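You operate a simulated robot arm through the tools that you are given. There is no shell and no other tool. Be economical: measure what you need, move in short steps, check, and stop when the job is done.

You run a simulated robot arm. Do the job below in one go: nothing can be reset, and whatever is moved stays where it is left.

Task
Open the top drawer of the measuring bench, take the small white cube on the top of the measuring bench and put it away in the inside of the top drawer of the measuring bench, then shut the drawer. Open the bottom drawer of the blue cabinet, take the narrow blue tray and leave it in the inside of the bottom drawer of the blue cabinet, then shut the drawer. Put the red cube marked "507" from the top of the packing bench on the middle shelf of the archive rack and the red cube marked "C3" on the right end of the wooden bench. Open the bottom specimen drawer. The order is free.

It is judged by the outcome, as a careful person would: the job done as asked, and still so three seconds after it is handed in. It fails if anything else is knocked over, pushed out of place, dropped, spilled or broken.

Robot
A 6-joint arm with a two-finger gripper on a trunk, on a base that drives. Base frame: it is fixed to the floor where the robot stands at the start and does not move with it; the origin is under the middle of the robot, x ahead of it, y to its left, z up. Units: mm, rad, N and s.
With the tool pointing down near the work surface it reaches from about 240 to 480 mm from the robot's upright axis, wherever it stands. Its first joint turns from -2.007 to 2.007 rad. Places, roughly: bottom drawer of the blue cabinet [-2500, -2700, 200]; bottom specimen drawer [2700, -900, 200]; inside of the bottom drawer of the blue cabinet [-2600, -2700, 100]; inside of the top drawer of the measuring bench [500, -200, 700]; middle shelf of the archive rack [2400, 1000, 1000]; narrow blue tray [500, -250, 1000]; red cube [1250, -750, 1000]; right end of the wooden bench (15x26 cm) [-2840, -1520, 880]; small white cube (4x4x5 cm) [-600, -700, 900]; top drawer of the measuring bench [500, -200, 800]. Payload 2.1 kg.
Tool frame: the origin (TCP) lies between the finger pads and is the grasp point; the fingertips stand 20 mm ahead of it; z points along the fingers, y is the line along which they close. The gripper opens to 100 mm. The gripper's body begins 63 mm behind the TCP.
Orientation is that of the tool frame in the base frame, as a unit quaternion [x, y, z, w]. With the fingers straight down and closing along the base's y, the tool's x points along the base's -x, its y along +y and its z along -z.

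Tools
- The arm moves only by the tool servo_tool. Its argument "motion" is a list of rows, each a list of 2 entries, a list of its own where there are three numbers: the shift along the tool's x, y, z in units of 20 mm (1.0 is 20 mm), then the turn, a rotation vector about the tool's x, y, z in units of 5 degrees (1.0 is 5 degrees). In form: [[[tx, ty, tz], [rx, ry, rz]], ...]. A call has 1 to 10 rows; each row shifts and turns the commanded pose from where the row before left it, along the tool's axes as they then stand. "gripper" is the finger opening in mm, from 0 to 100, set as the call begins (left out, the last holds). A call with a number of a shift or a turn outside -1 to 1 is refused whole. A row lasts 0.2 s, in which the tool goes at most 50 mm and 0.15 rad; a call with a longer step from one row to the next is refused whole, and so is a gripper value outside its range. A pose out of reach is approached as far as the arm can. The call stops where the force on the tool passes 40 N (or 10 N more than at its start, if that is more) or the arm is blocked; 0.2 s more then pass. The fingers move at their own pace (about 153 mm/s each) and stop on an object; they squeeze with about 30 N. The grip force told is the motor's: it shows also when the fingers shut on nothing. Time passes only in rows, and 0.2 s behind the last, so rows that do not move let the fingers close. It gives the time, the measured TCP pose, the force on the tool (base axes), the opening and the grip force at its end, in the units of the frame above (readings bear some noise), with the torque about the TCP (base axes, N m) and any sound that the robot's microphone picked up.
- Cameras (640 x 400 px; columns grow to the right, rows downward): "scene" is now at [11.5, 107.8, 1517]; the picture's right is [-0.43, -0.90, 0.00], its down [-0.69, 0.33, -0.64] and it looks along [0.58, -0.28, -0.77] (base axes); focal length 250 px, centre (320, 200). "wrist" rides on the gripper at [70, -18, -99] in the tool frame; the picture's right is [0.26, 0.97, 0.00], its down [-0.75, 0.20, -0.63] and it looks along [-0.61, 0.16, 0.78] (tool axes); focal length 230 px, centre (320, 200). There is no depth. A picture from a camera that has moved, and an enlarged one, comes with that camera's place and axes in the base frame and with its lens.
- get_image(camera): a new picture of that camera. The clock stands still meanwhile.
- lift_body(by): slides the trunk up (or, below 0, down) by that many mm; the arm and the scene camera ride with it, the base frame stays. It gives what a move gives, with no picture.
- drive_base(legs): drives the robot by 1 to 6 legs, each [ahead, turn to the left] in mm and rad, along the robot's own axes; the way and the turn of a leg run together, so that a leg with both is an arc; at most 1500 mm and 3.142 rad a leg. The arm and the cameras ride along, it lands a little off, and it stops where it bumps. It gives what a move gives.
- aim_head(pan, tilt): turns the head with the scene camera to pan (to the left, within 2.705 rad either way) and tilt (down, from -0.506 to 1.204), counted from straight ahead of the robot. It gives what a move gives.
- zoom(camera, box): a new picture of the part [left, top, right, bottom] of that camera's present view, enlarged. The clock stands still meanwhile.
- job_done(): hands the job in; it is judged then, once.

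Work in short steps. Places have to be worked out from the pictures, the camera data and where the tool is seen: move nearer, look again, correct. Check each grasp and each placing, and mend what went wrong. You have 196 turns and 166 pictures in all, those below and enlarged ones among them. Open the gripper and draw the arm clear of the work before you hand the job in, unless the task says otherwise.

The tools are called after "Request:" as name(argument=value, ...) on one line, values as JSON. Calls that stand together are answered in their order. servo_tool: Moves the arm, as the interface text tells. Its arguments: {"type":"object","properties":{"motion":{"type":"array","items":{"type":"array"}},"gripper":{"type":"number"}},"required":["motion"]} The other tools are called the same way: lift_body (by) slides the trunk up or down; drive_base (legs) drives the base; aim_head (pan, tilt) turns the head that bears the scene camera; get_image (camera) takes a picture; zoom (camera, box) takes an enlarged picture of a part of a camera's view; job_done () hands the job in.

At the start:

```text
time_s: 0.0
eef_pos: [348.7, 24.1, 1169.4]
ee_rot: [0.0, 1.0, 0.0, 0.0]
force: [-0.5, 0.3, 0.6]
moment: [0.01, 0.02, 0.01]
opening: 100.0
grip_force: 0.1
trunk travel left (down, up): [-728.0, 262.0]
robot x, y, heading: [1.0, 1.3, -0.003]
head pan, tilt: [-0.445, 0.871]
```

scene: 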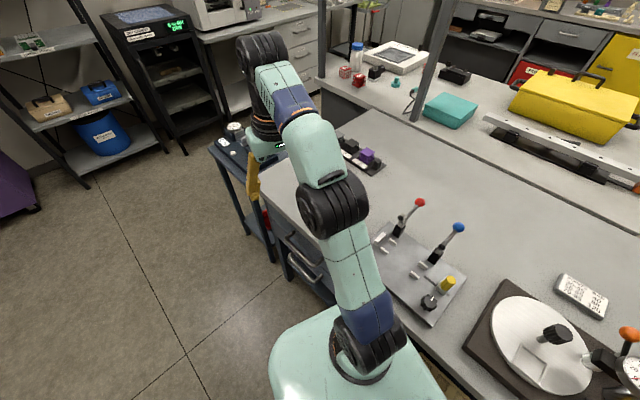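
wrist: 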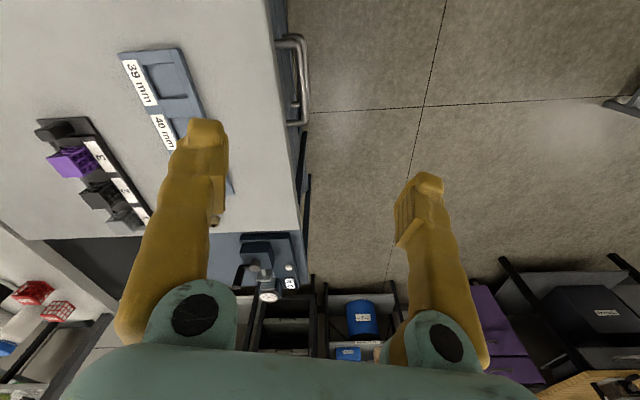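

I start by surveying the surroundings with the head camera.

Request:
aim_head(pan=0.0, tilt=0.6)

Request:
get_image(camera="scene")

Request:
aim_head(pan=-1.2, tilt=0.6)

Request:
get_image(camera="scene")

Request:
aim_head(pan=-2.4, tilt=0.6)

Request:
get_image(camera="scene")

Request:
aim_head(pan=1.5, tilt=0.6)

Request:
get_image(camera="scene")

Request:
aim_head(pan=2.7, tilt=0.5)

Request:
get_image(camera="scene")

```text
time_s: 0.9
eef_pos: [349.2, 25.0, 1170.1]
ee_rot: [0.0, 1.0, 0.0, 0.0]
force: [-0.3, -0.1, 0.1]
moment: [-0.03, 0.01, -0.03]
opening: 99.9
grip_force: 0.1
trunk travel left (down, up): [-728.0, 262.0]
robot x, y, heading: [0.8, -1.9, -0.001]
head pan, tilt: [0.0, 0.6]
```

```text
163 pictures are left
camera scene: at [30.3, 140.7, 1539.5], right [0.0, -1.0, 0.0], down [-0.57, 0.0, -0.82], along [0.82, 0.0, -0.57], focal length 250 px, centre (320, 200)
```

scene: 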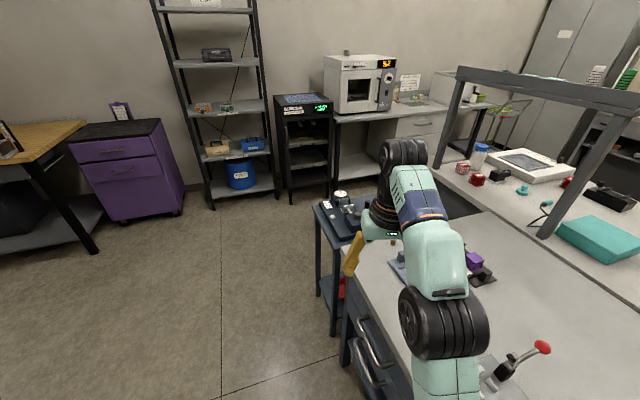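

```text
time_s: 2.3
eef_pos: [348.8, 24.4, 1169.1]
ee_rot: [0.0, 1.0, 0.0, -0.001]
force: [0.3, -0.2, -0.5]
moment: [-0.02, -0.02, -0.01]
opening: 100.1
grip_force: 0.1
trunk travel left (down, up): [-728.0, 262.0]
robot x, y, heading: [-2.2, -2.1, -0.006]
head pan, tilt: [-1.201, 0.6]
```

```text
162 pictures are left
camera scene: at [-26.0, 58.6, 1539.6], right [-0.93, -0.36, 0.0], down [-0.2, 0.53, -0.83], along [0.3, -0.77, -0.56], focal length 250 px, centre (320, 200)
```

scene: 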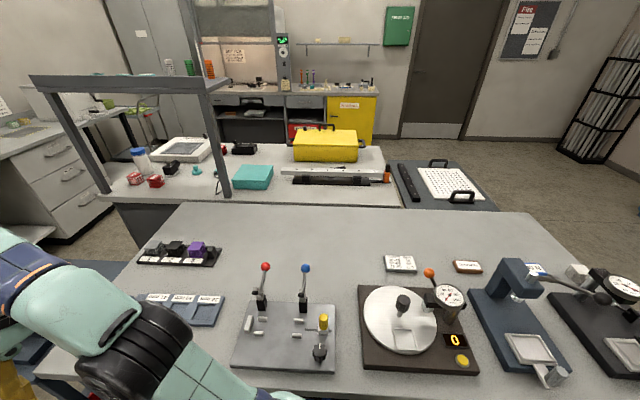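

```text
time_s: 3.7
eef_pos: [348.6, 25.3, 1170.1]
ee_rot: [0.001, 1.0, 0.0, -0.001]
force: [0.3, 0.1, 1.0]
moment: [-0.01, 0.01, 0.06]
opening: 100.0
grip_force: 0.0
trunk travel left (down, up): [-728.0, 262.0]
robot x, y, heading: [-2.4, 0.6, -0.002]
head pan, tilt: [-2.4, 0.6]
```

```text
161 pictures are left
camera scene: at [-123.2, 81.1, 1539.6], right [-0.68, 0.74, 0.0], down [0.42, 0.38, -0.83], along [-0.61, -0.56, -0.56], focal length 250 px, centre (320, 200)
```

scene: 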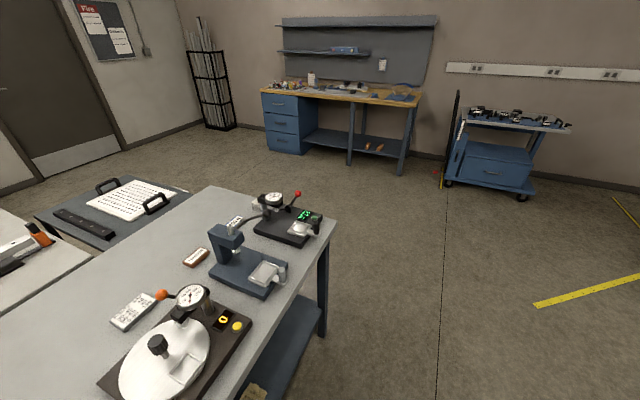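

```text
time_s: 6.9
eef_pos: [348.5, 25.9, 1170.0]
ee_rot: [0.0, 1.0, 0.0, 0.0]
force: [-0.6, 0.9, 0.2]
moment: [-0.01, 0.02, 0.03]
opening: 100.0
grip_force: 0.0
trunk travel left (down, up): [-728.0, 262.0]
robot x, y, heading: [-0.6, 1.8, -0.001]
head pan, tilt: [1.499, 0.6]
```

```text
160 pictures are left
camera scene: at [-51.7, 229.1, 1539.5], right [1.0, -0.07, 0.0], down [-0.04, -0.56, -0.82], along [0.06, 0.82, -0.57], focal length 250 px, centre (320, 200)
```

scene: 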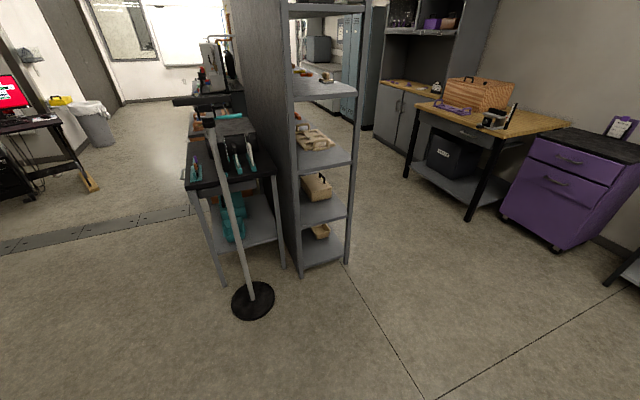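

```text
time_s: 8.3
eef_pos: [349.0, 24.3, 1170.6]
ee_rot: [0.0, 1.0, 0.0, 0.0]
force: [-0.2, 0.5, 1.0]
moment: [-0.01, -0.04, 0.02]
opening: 100.0
grip_force: 0.1
trunk travel left (down, up): [-728.0, 262.0]
robot x, y, heading: [0.4, -1.6, 0.003]
head pan, tilt: [2.7, 0.499]
```

```text
159 pictures are left
camera scene: at [-140.3, 180.0, 1548.6], right [0.43, 0.9, 0.0], down [0.43, -0.21, -0.88], along [-0.79, 0.38, -0.48], focal length 250 px, centre (320, 200)
```

scene: 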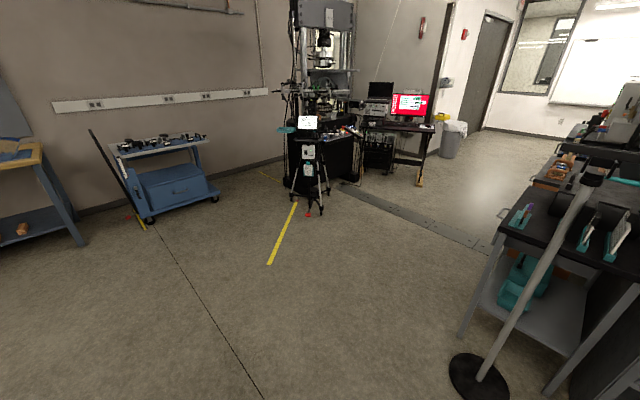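

The measuring bench is turned about 20° relative to the base frame. I look closer at the cube, tray and red cubes.

Request:
aim_head(pan=-1.2, tilt=0.6)

Request:
zoom(camera="scene", box=[440, 220, 640, 400])

Request:
zoom(camera="scene", box=[100, 120, 290, 240])

Request:
zoom(camera="scene", box=[30, 230, 240, 400])

Request:
aim_head(pan=-0.2, tilt=1.0)

Request:
get_image(camera="scene")

```text
time_s: 11.5
eef_pos: [349.3, 24.9, 1170.8]
ee_rot: [-0.001, 1.0, 0.0, -0.001]
force: [0.6, -0.3, -0.4]
moment: [0.01, -0.01, 0.0]
opening: 100.1
grip_force: 0.2
trunk travel left (down, up): [-728.0, 262.0]
robot x, y, heading: [1.9, -2.0, 0.003]
head pan, tilt: [-1.201, 0.6]
```

```text
2.22 times, centred on (540, 310) of scene
camera zoom: at [-26.1, 58.5, 1539.6], right [-0.93, -0.36, 0.0], down [-0.2, 0.53, -0.83], along [0.3, -0.77, -0.56], focal length 556 px, centre (-169, -44)
```

zoom: 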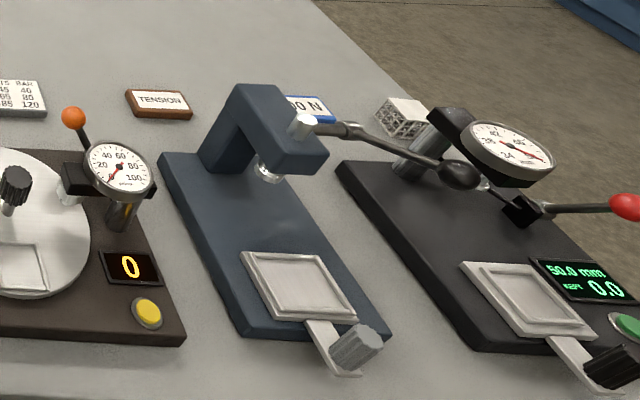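

```text
3.33 times, centred on (195, 180) of scene
camera zoom: at [-26.1, 58.5, 1539.6], right [-0.93, -0.36, 0.0], down [-0.2, 0.53, -0.83], along [0.3, -0.77, -0.56], focal length 834 px, centre (737, 267)
```

zoom: 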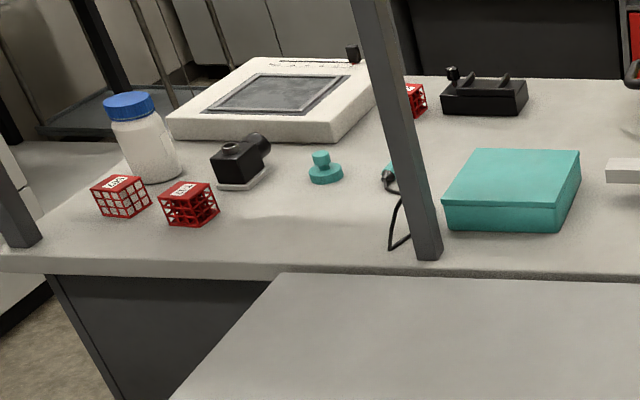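

```text
2.35 times, centred on (135, 315) of scene
camera zoom: at [-26.1, 58.5, 1539.6], right [-0.93, -0.36, 0.0], down [-0.2, 0.53, -0.83], along [0.3, -0.77, -0.56], focal length 589 px, centre (755, -71)
```

zoom: 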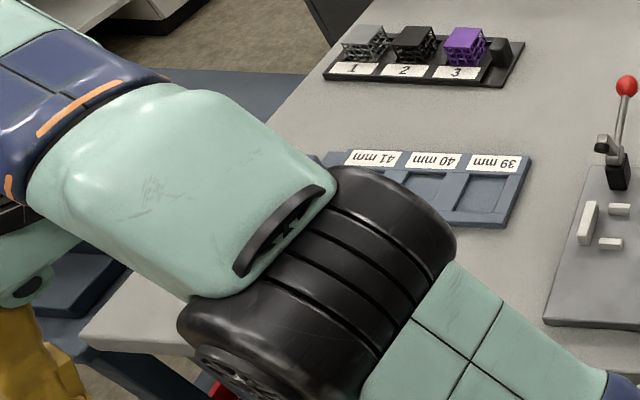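

```text
time_s: 12.8
eef_pos: [349.7, 24.2, 1170.3]
ee_rot: [0.0, 1.0, 0.0, 0.0]
force: [-0.1, -0.1, -0.3]
moment: [-0.04, -0.03, 0.04]
opening: 100.0
grip_force: 0.0
trunk travel left (down, up): [-728.0, 262.0]
robot x, y, heading: [-1.1, 1.5, 0.003]
head pan, tilt: [-0.201, 1.0]
```

```text
155 pictures are left
camera scene: at [10.2, 126.9, 1507.6], right [-0.2, -0.98, 0.0], down [-0.82, 0.17, -0.54], along [0.53, -0.11, -0.84], focal length 250 px, centre (320, 200)
```

scene: 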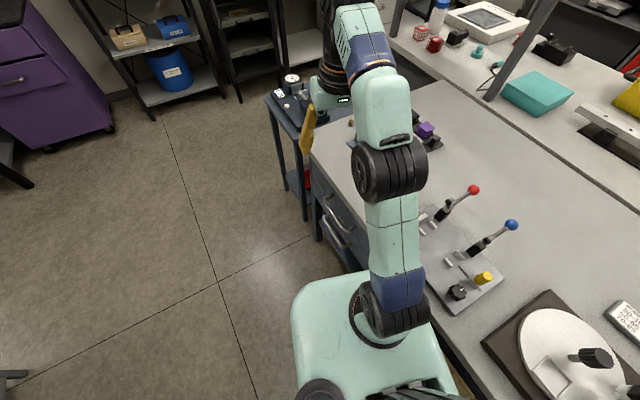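

The red cubes (two near the front, one further back) are on the packing bench, and the labelled blue tray sits on the measuring bench. I back off to face the bench drawers squarely and look at them.

Request:
drive_base(legs=[[0, 1.264], [612, 0], [0, -2.486]])

Request:
aim_head(pan=0.0, tilt=0.8)

Request:
get_image(camera="scene")

Request:
get_image(camera="wrist")

```text
time_s: 25.2
eef_pos: [329.1, 256.9, 1170.6]
ee_rot: [0.583, 0.812, -0.001, 0.0]
force: [0.0, -0.1, 0.4]
moment: [-0.01, -0.03, -0.01]
opening: 99.9
grip_force: 0.0
trunk travel left (down, up): [-728.0, 262.0]
robot x, y, heading: [191.7, 575.2, -1.249]
head pan, tilt: [-0.201, 1.0]
```

```text
time_s: 25.9
eef_pos: [328.8, 256.0, 1171.0]
ee_rot: [0.583, 0.813, 0.0, 0.0]
force: [0.1, -0.5, -0.7]
moment: [0.0, 0.05, -0.01]
opening: 100.1
grip_force: 0.1
trunk travel left (down, up): [-728.0, 262.0]
robot x, y, heading: [192.2, 577.8, -1.25]
head pan, tilt: [0.0, 0.799]
```

```text
154 pictures are left
camera scene: at [335.0, 605.1, 1522.7], right [-0.95, -0.32, 0.0], down [-0.23, 0.68, -0.7], along [0.22, -0.66, -0.72], focal length 250 px, centre (320, 200)
```

scene: 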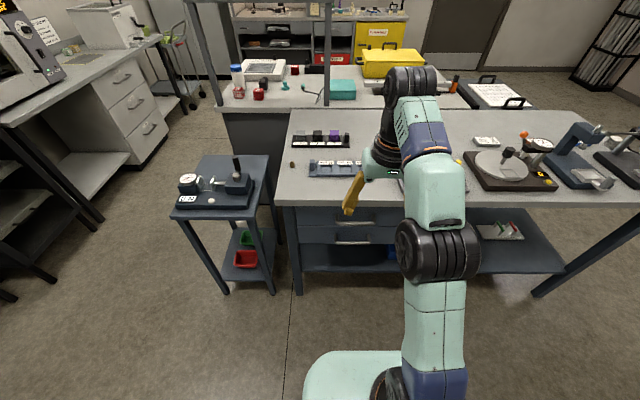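

```text
153 pictures are left
camera wrist: at [289.3, 315.8, 1267.5], right [0.83, 0.55, 0.0], down [0.43, -0.65, 0.63], along [0.35, -0.52, -0.78], focal length 230 px, centre (320, 200)
```

wrist: 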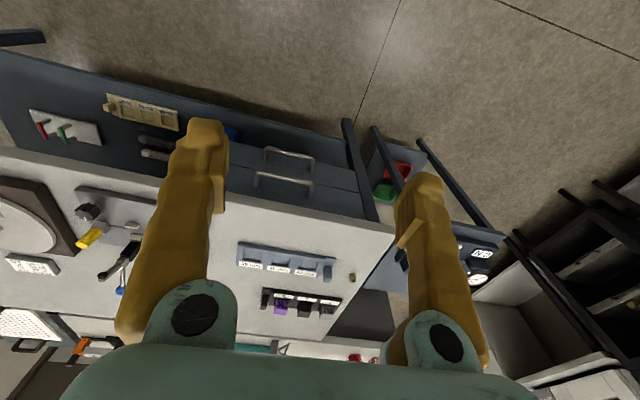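

I zoom on the drawer fronts and tray.

Request:
zoom(camera="scene", box=[270, 120, 430, 300])

Request:
zoom(camera="wrist", box=[210, 130, 400, 330])

```text
2.22 times, centred on (350, 210) of scene
camera zoom: at [335.0, 605.1, 1522.7], right [-0.95, -0.32, 0.0], down [-0.23, 0.68, -0.7], along [0.22, -0.66, -0.72], focal length 556 px, centre (253, 178)
```

zoom: 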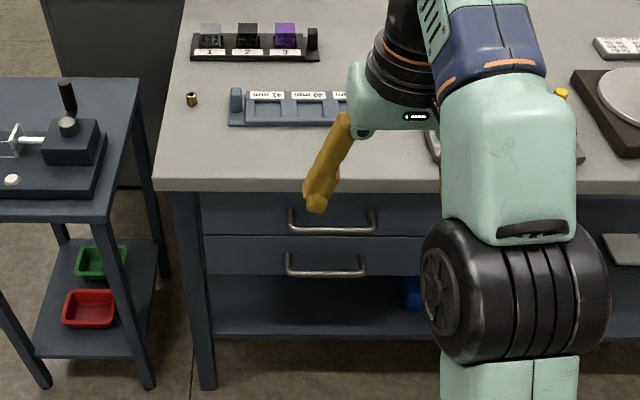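

```text
2.00 times, centred on (305, 230) of wrist
camera zoom: at [289.3, 315.8, 1267.5], right [0.83, 0.55, 0.0], down [0.43, -0.65, 0.63], along [0.35, -0.52, -0.78], focal length 460 px, centre (350, 140)
```

zoom: 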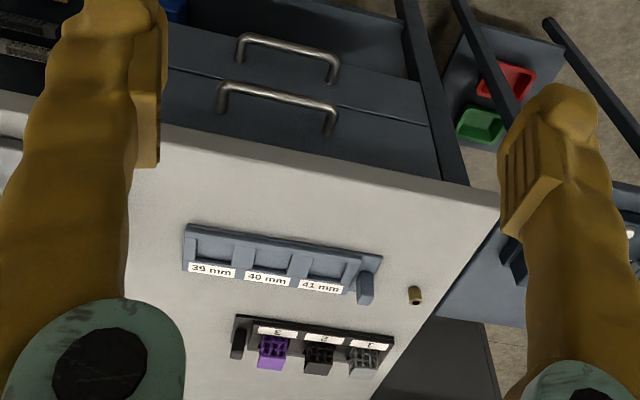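

Handle centre triangulates to about (390, 23, 810), straight ahead. I move the tool forward 100 mm and begin turning it to point forward with the fingers closing vertically.

Request:
servo_tool(motion=[[[-1, 0, 0], [0, 0, 0]], [[-1, 0, 0], [0, 0, 0]], [[-1, 0, 0], [0, 0, 0]], [[0, 0, 0], [-0.9897, -0.9897, 0.9897]], [[0, 0, 0], [-0.9897, -0.9897, 0.9897]], [[0, 0, 0], [-0.9897, -0.9897, 0.9897]], [[0, 0, 0], [-0.9897, -0.9897, 0.9897]], [[0, 0, 0], [-0.9897, -0.9897, 0.9897]], [[0, 0, 0], [-0.9897, -0.9897, 0.9897]], [[0, 0, 0], [-0.9897, -0.9897, 0.9897]]], gripper=60)

Request:
servo_tool(motion=[[[0, 0, 0], [-0.9897, -0.9897, 0.9897]], [[0, 0, 0], [-0.9897, -0.9897, 0.9897]], [[0, 0, 0], [-0.9897, -0.9897, 0.9897]], [[0, 0, 0], [-0.9897, -0.9897, 0.9897]], [[0, 0, 0], [-0.9897, -0.9897, 0.9897]], [[0, 0, 0], [-0.9897, -0.9897, 0.9897]], [[0, 0, 0], [-0.9897, -0.9897, 0.9897]], [[0, 0, 0], [0, 0, 0]]])

Request:
get_image(camera="scene")

```text
time_s: 28.1
eef_pos: [337.8, 225.3, 1145.6]
ee_rot: [0.739, 0.535, 0.065, 0.404]
force: [-0.5, -1.0, 0.6]
moment: [-0.03, 0.0, 0.01]
opening: 59.7
grip_force: 0.0
out of reach, approached as far as the arm can: row 1, 2, 3
trunk travel left (down, up): [-728.0, 262.0]
robot x, y, heading: [196.7, 578.1, -1.243]
head pan, tilt: [0.0, 0.799]
```

```text
time_s: 29.9
eef_pos: [304.0, 157.6, 1179.1]
ee_rot: [0.698, 0.118, 0.117, 0.697]
force: [-0.2, -0.1, -0.5]
moment: [-0.03, -0.03, -0.01]
opening: 59.7
grip_force: 0.1
out of reach, approached as far as the arm can: row 2, 3, 4, 5, 6, 7
trunk travel left (down, up): [-728.0, 262.0]
robot x, y, heading: [193.6, 579.1, -1.242]
head pan, tilt: [0.0, 0.799]
```

```text
150 pictures are left
camera scene: at [335.8, 605.4, 1522.6], right [-0.95, -0.32, 0.0], down [-0.23, 0.68, -0.7], along [0.22, -0.66, -0.72], focal length 250 px, centre (320, 200)
```

scene: 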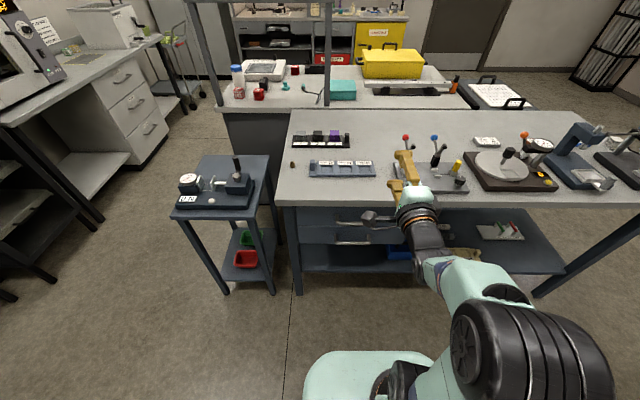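

Orientation reached (tool z along the heading), but position is near the reach limit. I lower the trunk to handle height and nudge left/back to see how it responds.

Request:
lift_body(by=-369)

Request:
servo_tool(motion=[[[0, 0, -1], [0, 0, 0]], [[0, 0, -1], [0, 0, 0]], [[0, 0, 0], [0, 0, 0]]])

Request:
get_image(camera="scene")

Request:
get_image(camera="wrist")

```text
time_s: 33.5
eef_pos: [304.0, 158.9, 809.2]
ee_rot: [0.697, 0.117, 0.119, 0.697]
force: [1.0, -0.1, -0.2]
moment: [0.05, 0.01, 0.01]
opening: 59.9
grip_force: 0.1
trunk travel left (down, up): [-359.0, 631.0]
robot x, y, heading: [193.1, 578.3, -1.244]
head pan, tilt: [0.0, 0.799]
```

```text
time_s: 34.3
eef_pos: [292.5, 170.0, 828.9]
ee_rot: [0.698, 0.117, 0.117, 0.697]
force: [0.5, -0.1, 0.1]
moment: [0.0, 0.04, 0.03]
opening: 60.1
grip_force: 0.0
out of reach, approached as far as the arm can: row 1, 2
trunk travel left (down, up): [-359.0, 631.0]
robot x, y, heading: [195.8, 581.1, -1.244]
head pan, tilt: [0.0, 0.799]
```

```text
149 pictures are left
camera scene: at [335.1, 605.1, 1153.7], right [-0.95, -0.32, 0.0], down [-0.23, 0.68, -0.7], along [0.22, -0.66, -0.72], focal length 250 px, centre (320, 200)
```

scene: 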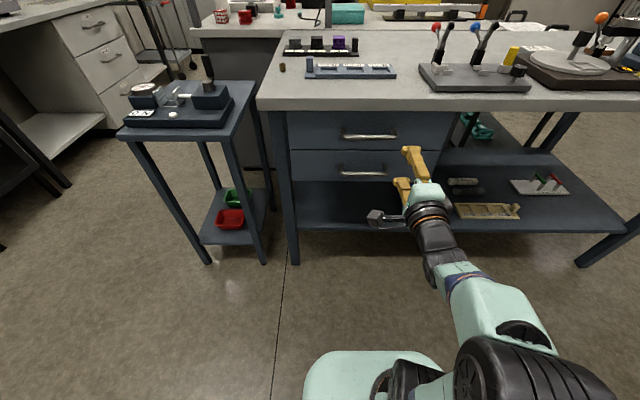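

```text
148 pictures are left
camera wrist: at [325.4, 286.1, 809.0], right [0.24, 0.08, 0.97], down [-0.92, 0.35, 0.2], along [-0.32, -0.93, 0.16], focal length 230 px, centre (320, 200)
```

wrist: 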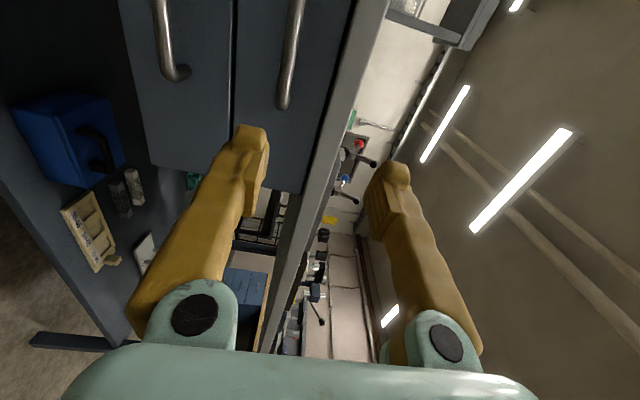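

The arm seems to be in an awkward configuration; I back the tool further off to see whether it gets free.

Request:
servo_tool(motion=[[[0, 0, -1], [0, 0, 0]], [[0, 0, -1], [0, 0, 0]], [[0, 0, -1], [0, 0, 0]], [[0, 0, 0], [0, 0, 0]], [[0, 0, 0], [0, 0, 0]]])

```text
time_s: 35.5
eef_pos: [274.5, 176.7, 838.1]
ee_rot: [0.698, 0.117, 0.117, 0.697]
force: [-0.2, 0.0, -0.2]
moment: [0.0, -0.01, 0.0]
opening: 60.2
grip_force: 0.0
out of reach, approached as far as the arm can: row 1, 2, 3
trunk travel left (down, up): [-359.0, 631.0]
robot x, y, heading: [194.4, 576.7, -1.246]
head pan, tilt: [0.0, 0.799]
```

Backing is what is unreachable (too close in). I go forward instead.

Request:
servo_tool(motion=[[[0, 0, 1], [0, 0, 0]], [[0, 0, 1], [0, 0, 0]], [[0, 0, 1], [0, 0, 0]], [[0, 0, 1], [0, 0, 0]], [[0, 0, 1], [0, 0, 0]], [[0, 0, 1], [0, 0, 0]], [[0, 0, 0], [0, 0, 0]]])

Request:
get_image(camera="scene")

```text
time_s: 37.1
eef_pos: [312.2, 63.9, 836.8]
ee_rot: [0.698, 0.117, 0.117, 0.696]
force: [-0.3, 0.5, -0.1]
moment: [0.02, 0.01, 0.02]
opening: 59.7
grip_force: 0.1
trunk travel left (down, up): [-359.0, 631.0]
robot x, y, heading: [194.4, 578.6, -1.243]
head pan, tilt: [0.0, 0.799]
```

```text
147 pictures are left
camera scene: at [335.1, 605.1, 1153.7], right [-0.95, -0.32, 0.0], down [-0.23, 0.68, -0.7], along [0.22, -0.66, -0.72], focal length 250 px, centre (320, 200)
```

scene: 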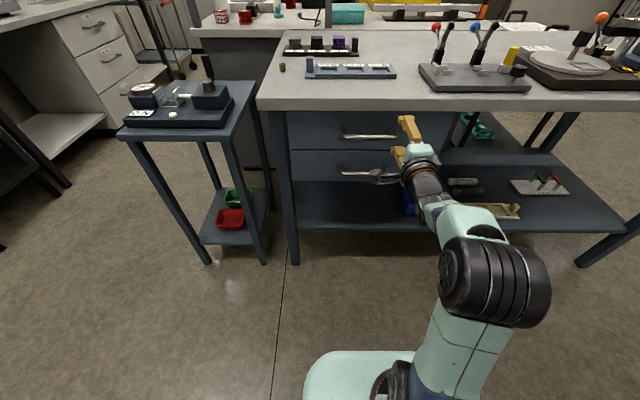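

Reach is fine going forward. I zoom on the handle for a finer fix.

Request:
zoom(camera="scene", box=[280, 80, 460, 220])

Request:
get_image(camera="wrist")

```text
2.86 times, centred on (370, 150) of scene
camera zoom: at [335.1, 605.1, 1153.7], right [-0.95, -0.32, 0.0], down [-0.23, 0.68, -0.7], along [0.22, -0.66, -0.72], focal length 715 px, centre (177, 343)
```

zoom: 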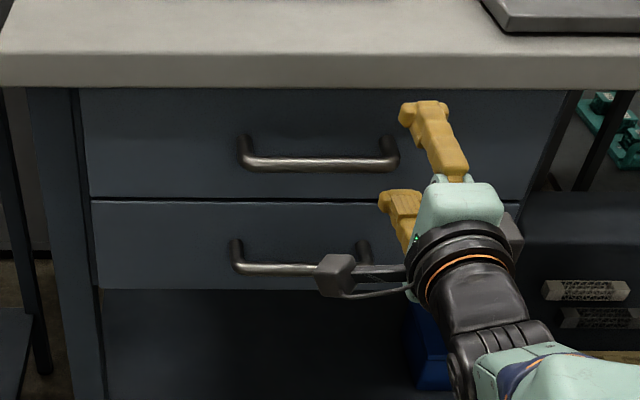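

```text
145 pictures are left
camera wrist: at [345.7, 179.6, 815.9], right [0.24, 0.08, 0.97], down [-0.92, 0.35, 0.2], along [-0.32, -0.93, 0.16], focal length 230 px, centre (320, 200)
```

wrist: 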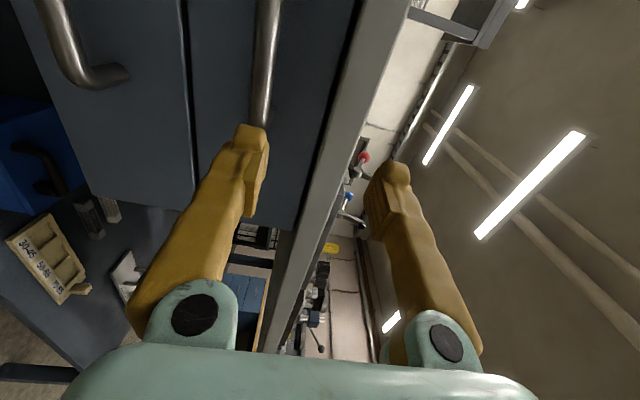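

Handle bar at about (394, 6, 788). I shift left 60 mm and down 48 mm, staying clear in front of it.

Request:
servo_tool(motion=[[[1, -0.8, 0], [0, 0, 0]], [[1, -0.8, 0], [0, 0, 0]], [[1, -0.8, 0], [0, 0, 0]], [[0, 0, 0], [0, 0, 0]]])

Request:
get_image(camera="wrist")

Request:
zoom(camera="scene", box=[280, 80, 460, 220])

```text
time_s: 38.1
eef_pos: [320.4, 69.1, 799.3]
ee_rot: [0.698, 0.121, 0.12, 0.695]
force: [-0.5, -0.5, -0.4]
moment: [-0.01, 0.0, 0.01]
opening: 60.3
grip_force: 0.0
out of reach, approached as far as the arm can: row 1, 2, 3
trunk travel left (down, up): [-359.0, 631.0]
robot x, y, heading: [190.6, 579.7, -1.247]
head pan, tilt: [0.0, 0.799]
```

```text
144 pictures are left
camera wrist: at [353.2, 186.1, 779.2], right [0.24, 0.08, 0.97], down [-0.92, 0.34, 0.2], along [-0.31, -0.94, 0.16], focal length 230 px, centre (320, 200)
```

wrist: 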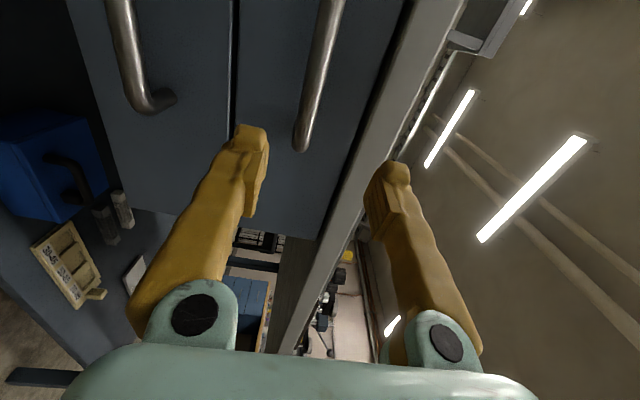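

```text
2.86 times, centred on (370, 150) of scene
camera zoom: at [335.1, 605.1, 1153.7], right [-0.95, -0.32, 0.0], down [-0.23, 0.68, -0.7], along [0.22, -0.66, -0.72], focal length 715 px, centre (177, 343)
```

zoom: 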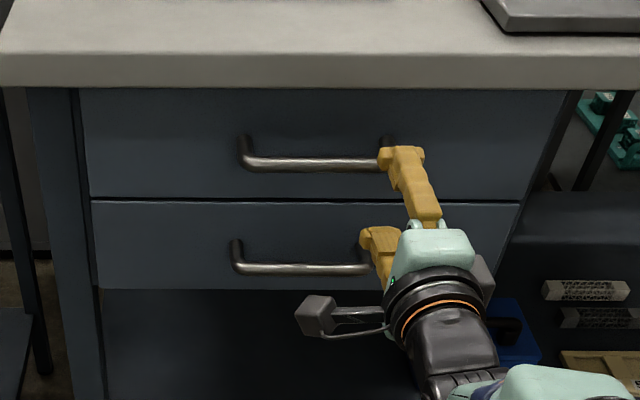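

The arm cannot reach further left in this configuration, so I reposition the base ~55 mm to the left (backing then returning).

Request:
drive_base(legs=[[0, -0.4], [-120, 0], [0, 0.4], [70, 0]])

Request:
lift_body(by=-11)

Request:
get_image(camera="wrist")

Request:
zoom(camera="scene", box=[280, 60, 460, 200])

```text
time_s: 42.3
eef_pos: [349.7, 122.9, 799.2]
ee_rot: [0.698, 0.119, 0.119, 0.696]
force: [0.1, 0.6, -0.1]
moment: [-0.02, 0.01, 0.0]
opening: 59.9
grip_force: 0.0
trunk travel left (down, up): [-359.0, 631.0]
robot x, y, heading: [224.2, 631.2, -1.251]
head pan, tilt: [0.0, 0.799]
```

```text
time_s: 42.9
eef_pos: [348.6, 124.3, 788.9]
ee_rot: [0.698, 0.12, 0.12, 0.696]
force: [0.4, 0.5, 0.9]
moment: [0.01, -0.02, -0.04]
opening: 60.0
grip_force: 0.1
trunk travel left (down, up): [-348.0, 642.0]
robot x, y, heading: [220.5, 637.0, -1.249]
head pan, tilt: [0.0, 0.799]
```

```text
142 pictures are left
camera wrist: at [382.4, 239.8, 768.4], right [0.24, 0.08, 0.97], down [-0.92, 0.34, 0.2], along [-0.31, -0.94, 0.16], focal length 230 px, centre (320, 200)
```

wrist: 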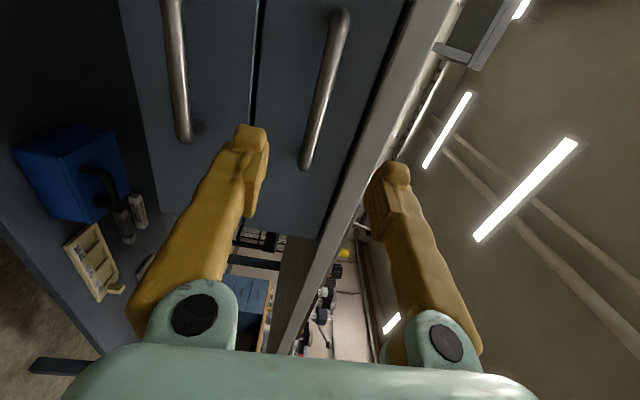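

```text
2.86 times, centred on (370, 130) of scene
camera zoom: at [365.5, 658.9, 1142.6], right [-0.95, -0.32, 0.0], down [-0.23, 0.68, -0.7], along [0.22, -0.66, -0.72], focal length 715 px, centre (177, 400)
```

zoom: 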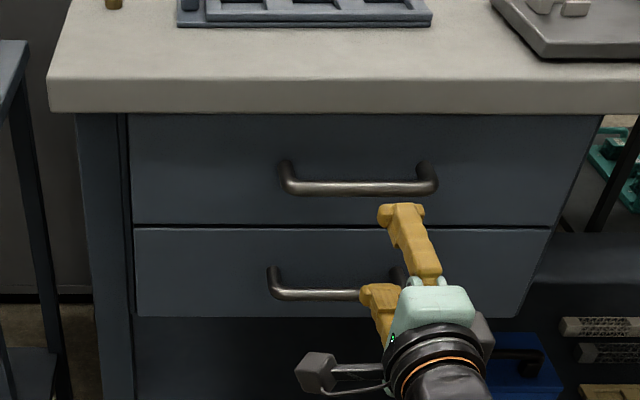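

Bar centre refined to about (398, -3, 786); the tool axis points at it. I drive 95 mm forward and check before closing in.

Request:
drive_base(legs=[[95, 0]])

Request:
get_image(camera="wrist")

Request:
zoom(camera="scene", box=[280, 90, 460, 230])

```text
time_s: 44.0
eef_pos: [381.0, 33.3, 788.4]
ee_rot: [0.698, 0.121, 0.121, 0.696]
force: [0.4, -0.3, 0.2]
moment: [0.03, 0.0, -0.01]
opening: 59.7
grip_force: 0.1
trunk travel left (down, up): [-348.0, 642.0]
robot x, y, heading: [258.8, 542.5, -1.242]
head pan, tilt: [0.0, 0.799]
```

```text
140 pictures are left
camera wrist: at [413.1, 149.1, 768.2], right [0.24, 0.08, 0.97], down [-0.92, 0.34, 0.2], along [-0.31, -0.94, 0.16], focal length 230 px, centre (320, 200)
```

wrist: 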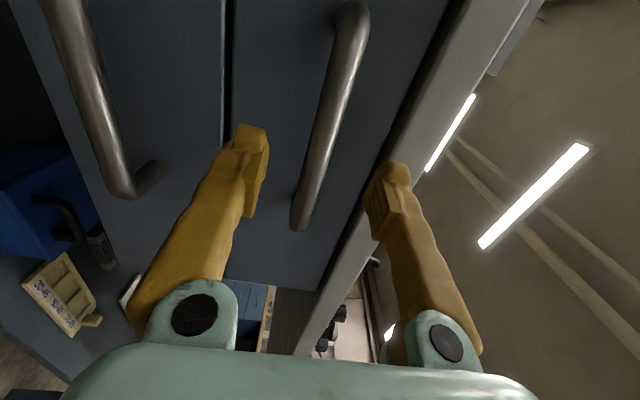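

```text
2.86 times, centred on (370, 160) of scene
camera zoom: at [396.0, 568.0, 1142.7], right [-0.95, -0.32, 0.0], down [-0.23, 0.68, -0.7], along [0.22, -0.66, -0.72], focal length 715 px, centre (177, 314)
```

zoom: 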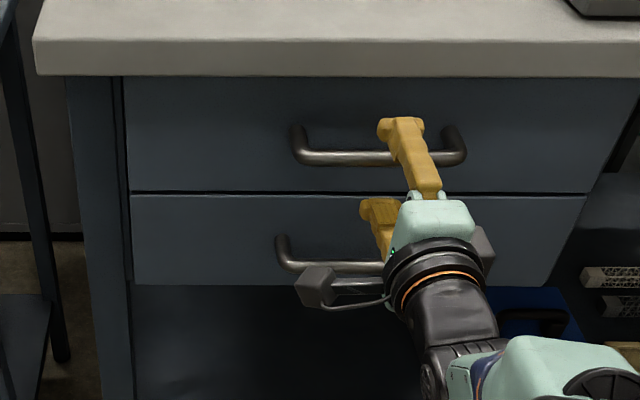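

The bar lies between the fingers' lines. I advance 40 mm with the arm, watching force.

Request:
servo_tool(motion=[[[0, 0, 0.7], [0, 0, 0]], [[0, 0, 0.7], [0, 0, 0]], [[0, 0, 0.5], [0, 0, 0]], [[0, 0, 0], [0, 0, 0]]])

Request:
get_image(camera="wrist")

Request:
zoom(camera="scene", box=[280, 90, 460, 230])

```text
time_s: 45.0
eef_pos: [392.7, -1.5, 789.0]
ee_rot: [0.698, 0.122, 0.122, 0.695]
force: [0.2, 0.4, -0.6]
moment: [0.04, 0.02, 0.0]
opening: 60.0
grip_force: 0.0
trunk travel left (down, up): [-348.0, 642.0]
robot x, y, heading: [255.5, 544.1, -1.254]
head pan, tilt: [0.0, 0.799]
```

```text
138 pictures are left
camera wrist: at [424.7, 114.5, 768.6], right [0.24, 0.08, 0.97], down [-0.92, 0.34, 0.2], along [-0.31, -0.94, 0.16], focal length 230 px, centre (320, 200)
```

wrist: 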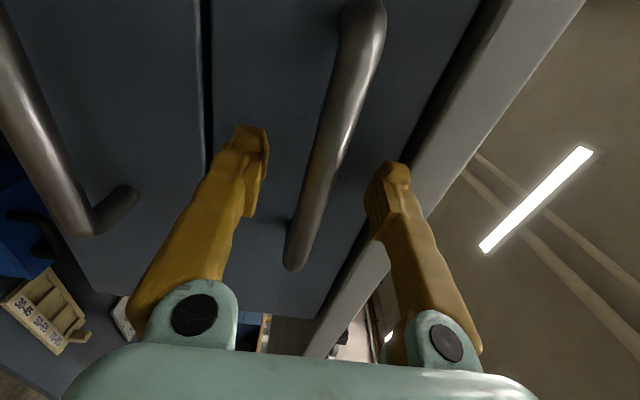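

```text
2.86 times, centred on (370, 160) of scene
camera zoom: at [395.8, 568.4, 1142.7], right [-0.95, -0.32, 0.0], down [-0.23, 0.68, -0.7], along [0.22, -0.66, -0.72], focal length 715 px, centre (177, 314)
```

zoom: 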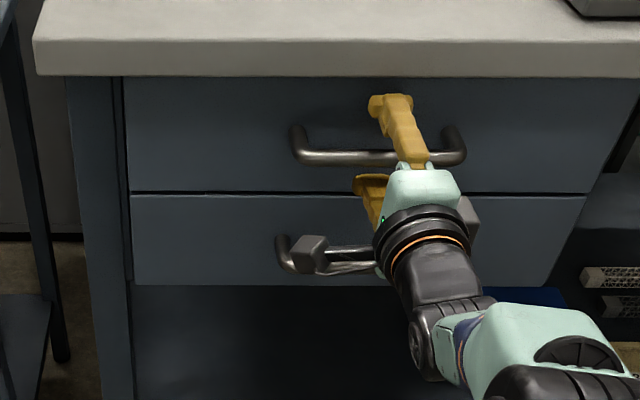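

Bar appears at the TCP; I close the fingers.

Request:
servo_tool(motion=[[[0, 0, 0], [0, 0, 0]], [[0, 0, 0], [0, 0, 0]], [[0, 0, 0], [0, 0, 0]]], gripper=0)

Request:
get_image(camera="wrist")

```text
time_s: 45.8
eef_pos: [393.6, -1.7, 785.6]
ee_rot: [0.699, 0.123, 0.121, 0.694]
force: [-0.4, 2.4, -11.0]
moment: [0.01, 0.02, 0.01]
opening: 6.7
grip_force: 34.7
trunk travel left (down, up): [-348.0, 642.0]
robot x, y, heading: [252.4, 542.7, -1.247]
head pan, tilt: [0.0, 0.799]
```

```text
136 pictures are left
camera wrist: at [424.9, 113.9, 767.1], right [0.25, 0.08, 0.97], down [-0.92, 0.34, 0.21], along [-0.31, -0.94, 0.15], focal length 230 px, centre (320, 200)
```

wrist: 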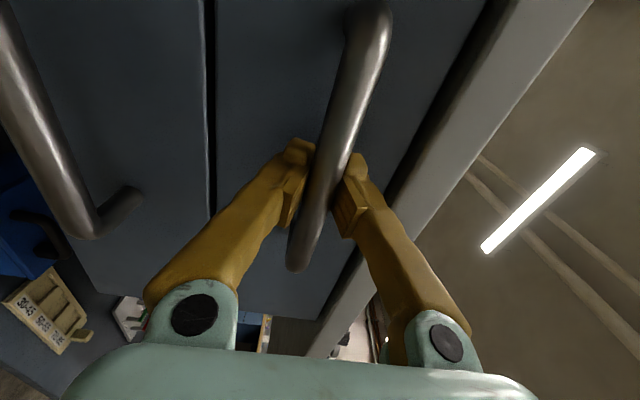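

Handle gripped. I pull by backing the base 200 mm.

Request:
drive_base(legs=[[-100, 0], [-100, 0]])

Request:
get_image(camera="scene")

```text
time_s: 47.7
eef_pos: [330.4, 188.9, 786.1]
ee_rot: [0.699, 0.123, 0.122, 0.694]
force: [3.1, 0.1, -15.3]
moment: [-0.07, 0.0, 0.22]
opening: 6.5
grip_force: 34.7
trunk travel left (down, up): [-348.0, 642.0]
robot x, y, heading: [189.6, 734.6, -1.245]
head pan, tilt: [0.0, 0.799]
```

```text
135 pictures are left
camera scene: at [332.8, 757.5, 1142.5], right [-0.95, -0.32, 0.0], down [-0.23, 0.68, -0.69], along [0.22, -0.66, -0.72], focal length 250 px, centre (320, 200)
```

scene: 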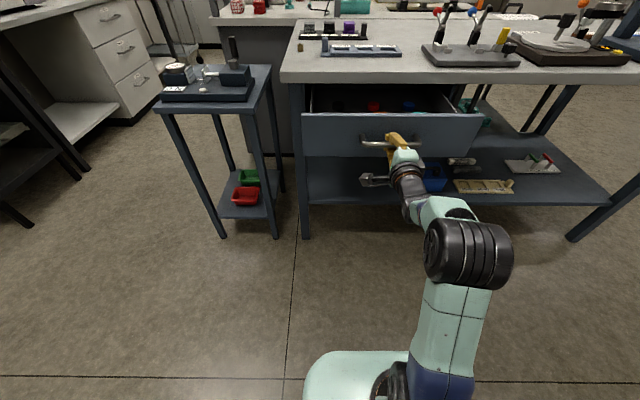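

Drawer slides out easily. I pull another 60 mm, then release.

Request:
drive_base(legs=[[-60, 0]])

Request:
servo_tool(motion=[[[0, 0, 0], [0, 0, 0]], [[0, 0, 0], [0, 0, 0]], [[0, 0, 0], [0, 0, 0]]], gripper=60)

Request:
drive_base(legs=[[-120, 0]])

Request:
aim_head(pan=-0.1, tilt=0.6)

Request:
get_image(camera="scene")

```text
time_s: 48.7
eef_pos: [312.6, 244.8, 785.7]
ee_rot: [0.7, 0.124, 0.123, 0.693]
force: [1.7, 1.2, -10.2]
moment: [0.01, 0.06, -0.02]
opening: 6.5
grip_force: 34.9
trunk travel left (down, up): [-348.0, 642.0]
robot x, y, heading: [169.5, 791.9, -1.244]
head pan, tilt: [0.0, 0.799]
```

```text
time_s: 49.5
eef_pos: [311.9, 245.2, 787.3]
ee_rot: [0.699, 0.124, 0.123, 0.694]
force: [0.4, 0.2, 0.0]
moment: [0.03, 0.02, -0.02]
opening: 59.9
grip_force: 0.0
trunk travel left (down, up): [-348.0, 642.0]
robot x, y, heading: [173.6, 788.9, -1.244]
head pan, tilt: [0.0, 0.799]
```

```text
time_s: 50.7
eef_pos: [273.0, 358.7, 788.5]
ee_rot: [0.698, 0.123, 0.123, 0.694]
force: [0.3, 0.4, 0.0]
moment: [0.02, -0.02, 0.0]
opening: 60.3
grip_force: 0.0
trunk travel left (down, up): [-348.0, 642.0]
robot x, y, heading: [132.8, 900.3, -1.244]
head pan, tilt: [0.0, 0.799]
```

```text
time_s: 51.5
eef_pos: [273.0, 358.7, 787.3]
ee_rot: [0.698, 0.124, 0.122, 0.695]
force: [-0.2, -1.0, 0.1]
moment: [0.03, 0.02, 0.01]
opening: 59.7
grip_force: 0.0
trunk travel left (down, up): [-348.0, 642.0]
robot x, y, heading: [135.2, 900.7, -1.245]
head pan, tilt: [-0.099, 0.6]
```

```text
134 pictures are left
camera scene: at [268.6, 918.4, 1159.5], right [-0.97, -0.22, 0.0], down [-0.13, 0.55, -0.82], along [0.18, -0.8, -0.57], focal length 250 px, centre (320, 200)
```

scene: 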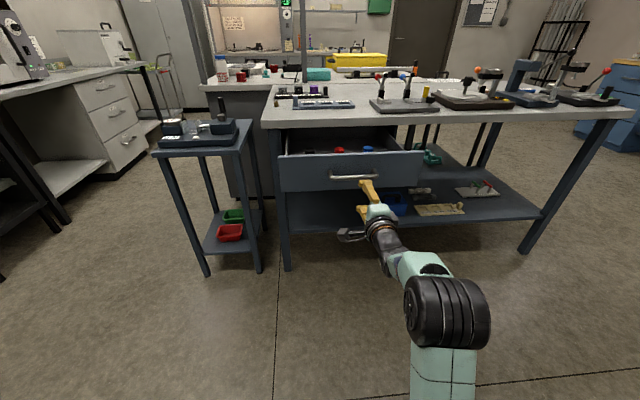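

Drawer open by ~255 mm. Next the white cube, which sits near the bench's right end. I raise the trunk and return the tool to pointing down.

Request:
lift_body(by=300)

Request:
servo_tool(motion=[[[0, 0, -1], [0, 0, 0]], [[0, 0, -1], [0, 0, 0]], [[0, 0, -1], [0, 0, 0]], [[0, 0, 0], [0.9897, 0.9897, -0.9897]], [[0, 0, 0], [0.9897, 0.9897, -0.9897]], [[0, 0, 0], [0.9897, 0.9897, -0.9897]], [[0, 0, 0], [0.9897, 0.9897, -0.9897]], [[0, 0, 0], [0.9897, 0.9897, -0.9897]], [[0, 0, 0], [0.9897, 0.9897, -0.9897]], [[0, 0, 0], [0.9897, 0.9897, -0.9897]]])

Request:
servo_tool(motion=[[[0, 0, 0], [0.9897, 0.9897, -0.9897]], [[0, 0, 0], [0.9897, 0.9897, -0.9897]], [[0, 0, 0], [0.9897, 0.9897, -0.9897]], [[0, 0, 0], [0.9897, 0.9897, -0.9897]], [[0, 0, 0], [0.9897, 0.9897, -0.9897]], [[0, 0, 0], [0.9897, 0.9897, -0.9897]], [[0, 0, 0], [0.9897, 0.9897, -0.9897]], [[1, 0, 0], [0, 0, 0]], [[1, 0, 0], [0, 0, 0]]])

Request:
aim_head(pan=0.0, tilt=0.7)

Request:
get_image(camera="scene")

```text
time_s: 54.5
eef_pos: [272.6, 358.6, 1087.8]
ee_rot: [0.698, 0.123, 0.123, 0.694]
force: [-0.6, -0.3, 0.1]
moment: [0.01, 0.04, -0.01]
opening: 60.2
grip_force: 0.1
trunk travel left (down, up): [-648.0, 342.0]
robot x, y, heading: [130.9, 904.1, -1.249]
head pan, tilt: [-0.099, 0.6]
```

```text
time_s: 56.7
eef_pos: [252.2, 415.6, 1086.5]
ee_rot: [0.735, 0.545, 0.072, 0.397]
force: [-0.8, 0.7, 0.2]
moment: [0.02, 0.02, -0.02]
opening: 60.1
grip_force: 0.1
trunk travel left (down, up): [-648.0, 342.0]
robot x, y, heading: [134.7, 899.2, -1.247]
head pan, tilt: [-0.099, 0.6]
```

```text
time_s: 58.7
eef_pos: [214.0, 551.0, 1040.2]
ee_rot: [0.573, 0.819, 0.002, -0.003]
force: [0.5, 0.3, -0.4]
moment: [0.02, 0.0, 0.02]
opening: 59.7
grip_force: 0.1
out of reach, approached as far as the arm can: row 2, 3, 4, 5, 6, 7
trunk travel left (down, up): [-648.0, 342.0]
robot x, y, heading: [131.5, 904.2, -1.248]
head pan, tilt: [-0.099, 0.6]
```

```text
time_s: 59.3
eef_pos: [213.6, 551.6, 1040.0]
ee_rot: [0.574, 0.819, 0.001, -0.004]
force: [0.9, 0.4, 0.6]
moment: [0.01, -0.04, 0.0]
opening: 60.0
grip_force: 0.0
trunk travel left (down, up): [-648.0, 342.0]
robot x, y, heading: [131.4, 902.3, -1.247]
head pan, tilt: [0.0, 0.7]
```

```text
133 pictures are left
camera scene: at [275.9, 923.9, 1451.0], right [-0.95, -0.32, 0.0], down [-0.21, 0.61, -0.77], along [0.24, -0.73, -0.64], focal length 250 px, centre (320, 200)
```

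scene: 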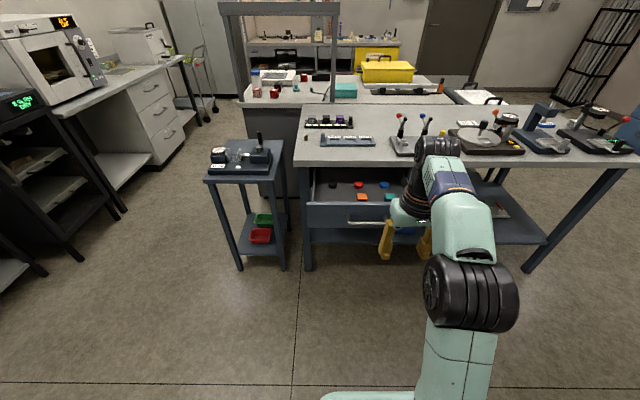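

Tool is down again. I drive around to the right end of the measuring bench.

Request:
drive_base(legs=[[0, -1.438], [1000, 0], [594, 0], [0, 1.102], [1173, 0], [0, 1.919]])

Request:
get_image(camera="scene")

```text
time_s: 83.8
eef_pos: [-1027.1, -913.8, 1039.5]
ee_rot: [-0.134, 0.991, -0.001, -0.004]
force: [-0.2, 0.0, 0.3]
moment: [0.02, 0.03, -0.02]
opening: 59.9
grip_force: 0.0
trunk travel left (down, up): [-648.0, 342.0]
robot x, y, heading: [-1385.0, -968.6, 0.242]
head pan, tilt: [0.0, 0.7]
```

```text
132 pictures are left
camera scene: at [-1391.5, -823.1, 1450.9], right [0.24, -0.97, 0.0], down [-0.62, -0.16, -0.76], along [0.74, 0.19, -0.64], focal length 250 px, centre (320, 200)
```

scene: 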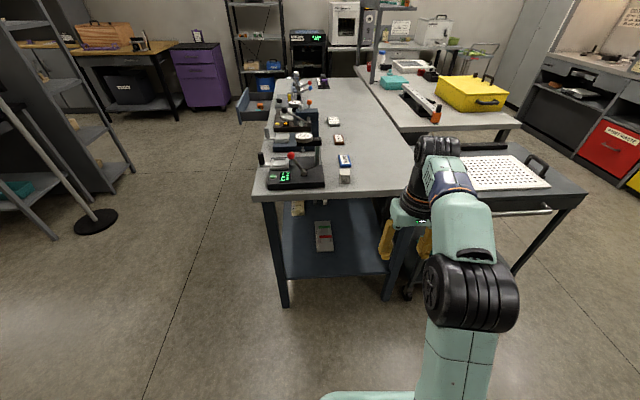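

The cube is visible at about (-591, -725). Zoom to see its surroundings.

Request:
zoom(camera="scene", box=[250, 100, 420, 210])

```text
3.64 times, centred on (335, 155) of scene
camera zoom: at [-1391.5, -823.1, 1450.9], right [0.24, -0.97, 0.0], down [-0.62, -0.16, -0.76], along [0.74, 0.19, -0.64], focal length 910 px, centre (266, 364)
```

zoom: 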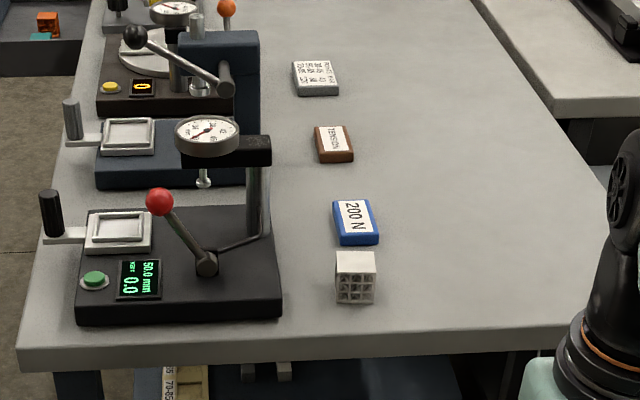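

The cube stands free on its left and right sides. I turn slightly, drive up to the bench end, and centre laterally.

Request:
drive_base(legs=[[0, 0.056], [420, 0]])

Request:
servo_tool(motion=[[[0, 0.8, 0], [0, 0, 0]], [[0, 0.8, 0], [0, 0, 0]], [[0, 0, 0], [0, 0, 0]]], gripper=80)

Request:
get_image(camera="wrist")

Request:
get_image(camera="scene")

```text
time_s: 86.8
eef_pos: [-627.4, -767.2, 1040.2]
ee_rot: [-0.163, 0.987, -0.002, -0.003]
force: [0.6, 1.1, -0.2]
moment: [0.0, 0.04, 0.01]
opening: 60.1
grip_force: 0.1
trunk travel left (down, up): [-648.0, 342.0]
robot x, y, heading: [-976.5, -835.9, 0.303]
head pan, tilt: [0.0, 0.7]
```

```text
time_s: 87.6
eef_pos: [-637.5, -736.9, 1039.6]
ee_rot: [-0.164, 0.986, -0.001, -0.004]
force: [0.8, 0.8, 0.8]
moment: [-0.05, -0.04, 0.0]
opening: 79.9
grip_force: 0.0
trunk travel left (down, up): [-648.0, 342.0]
robot x, y, heading: [-979.8, -838.3, 0.304]
head pan, tilt: [0.0, 0.7]
```

```text
130 pictures are left
camera wrist: at [-697.0, -776.8, 1137.8], right [-0.56, 0.83, 0.0], down [0.65, 0.43, 0.62], along [0.52, 0.35, -0.78], focal length 230 px, centre (320, 200)
```

wrist: 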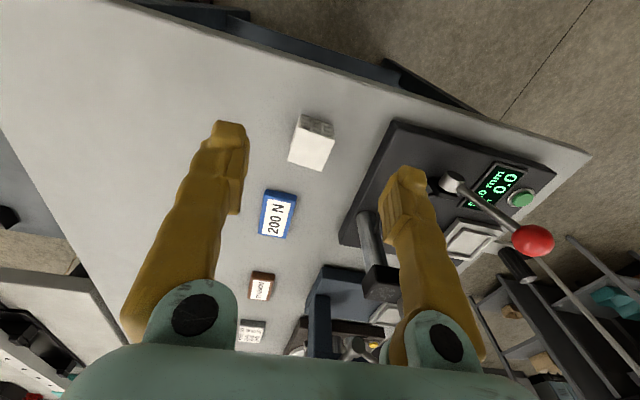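

```text
129 pictures are left
camera scene: at [-995.1, -698.2, 1451.0], right [0.3, -0.95, 0.0], down [-0.61, -0.19, -0.77], along [0.73, 0.23, -0.64], focal length 250 px, centre (320, 200)
```

scene: 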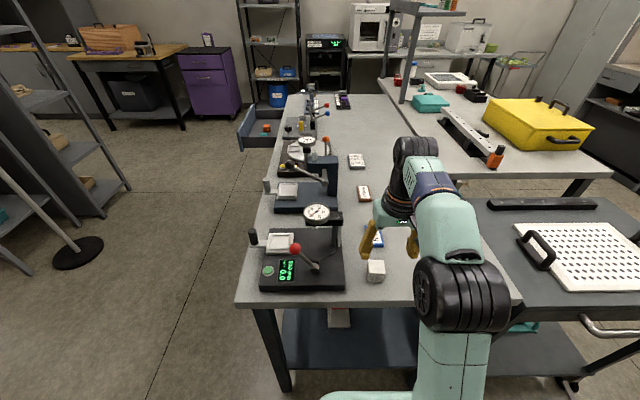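

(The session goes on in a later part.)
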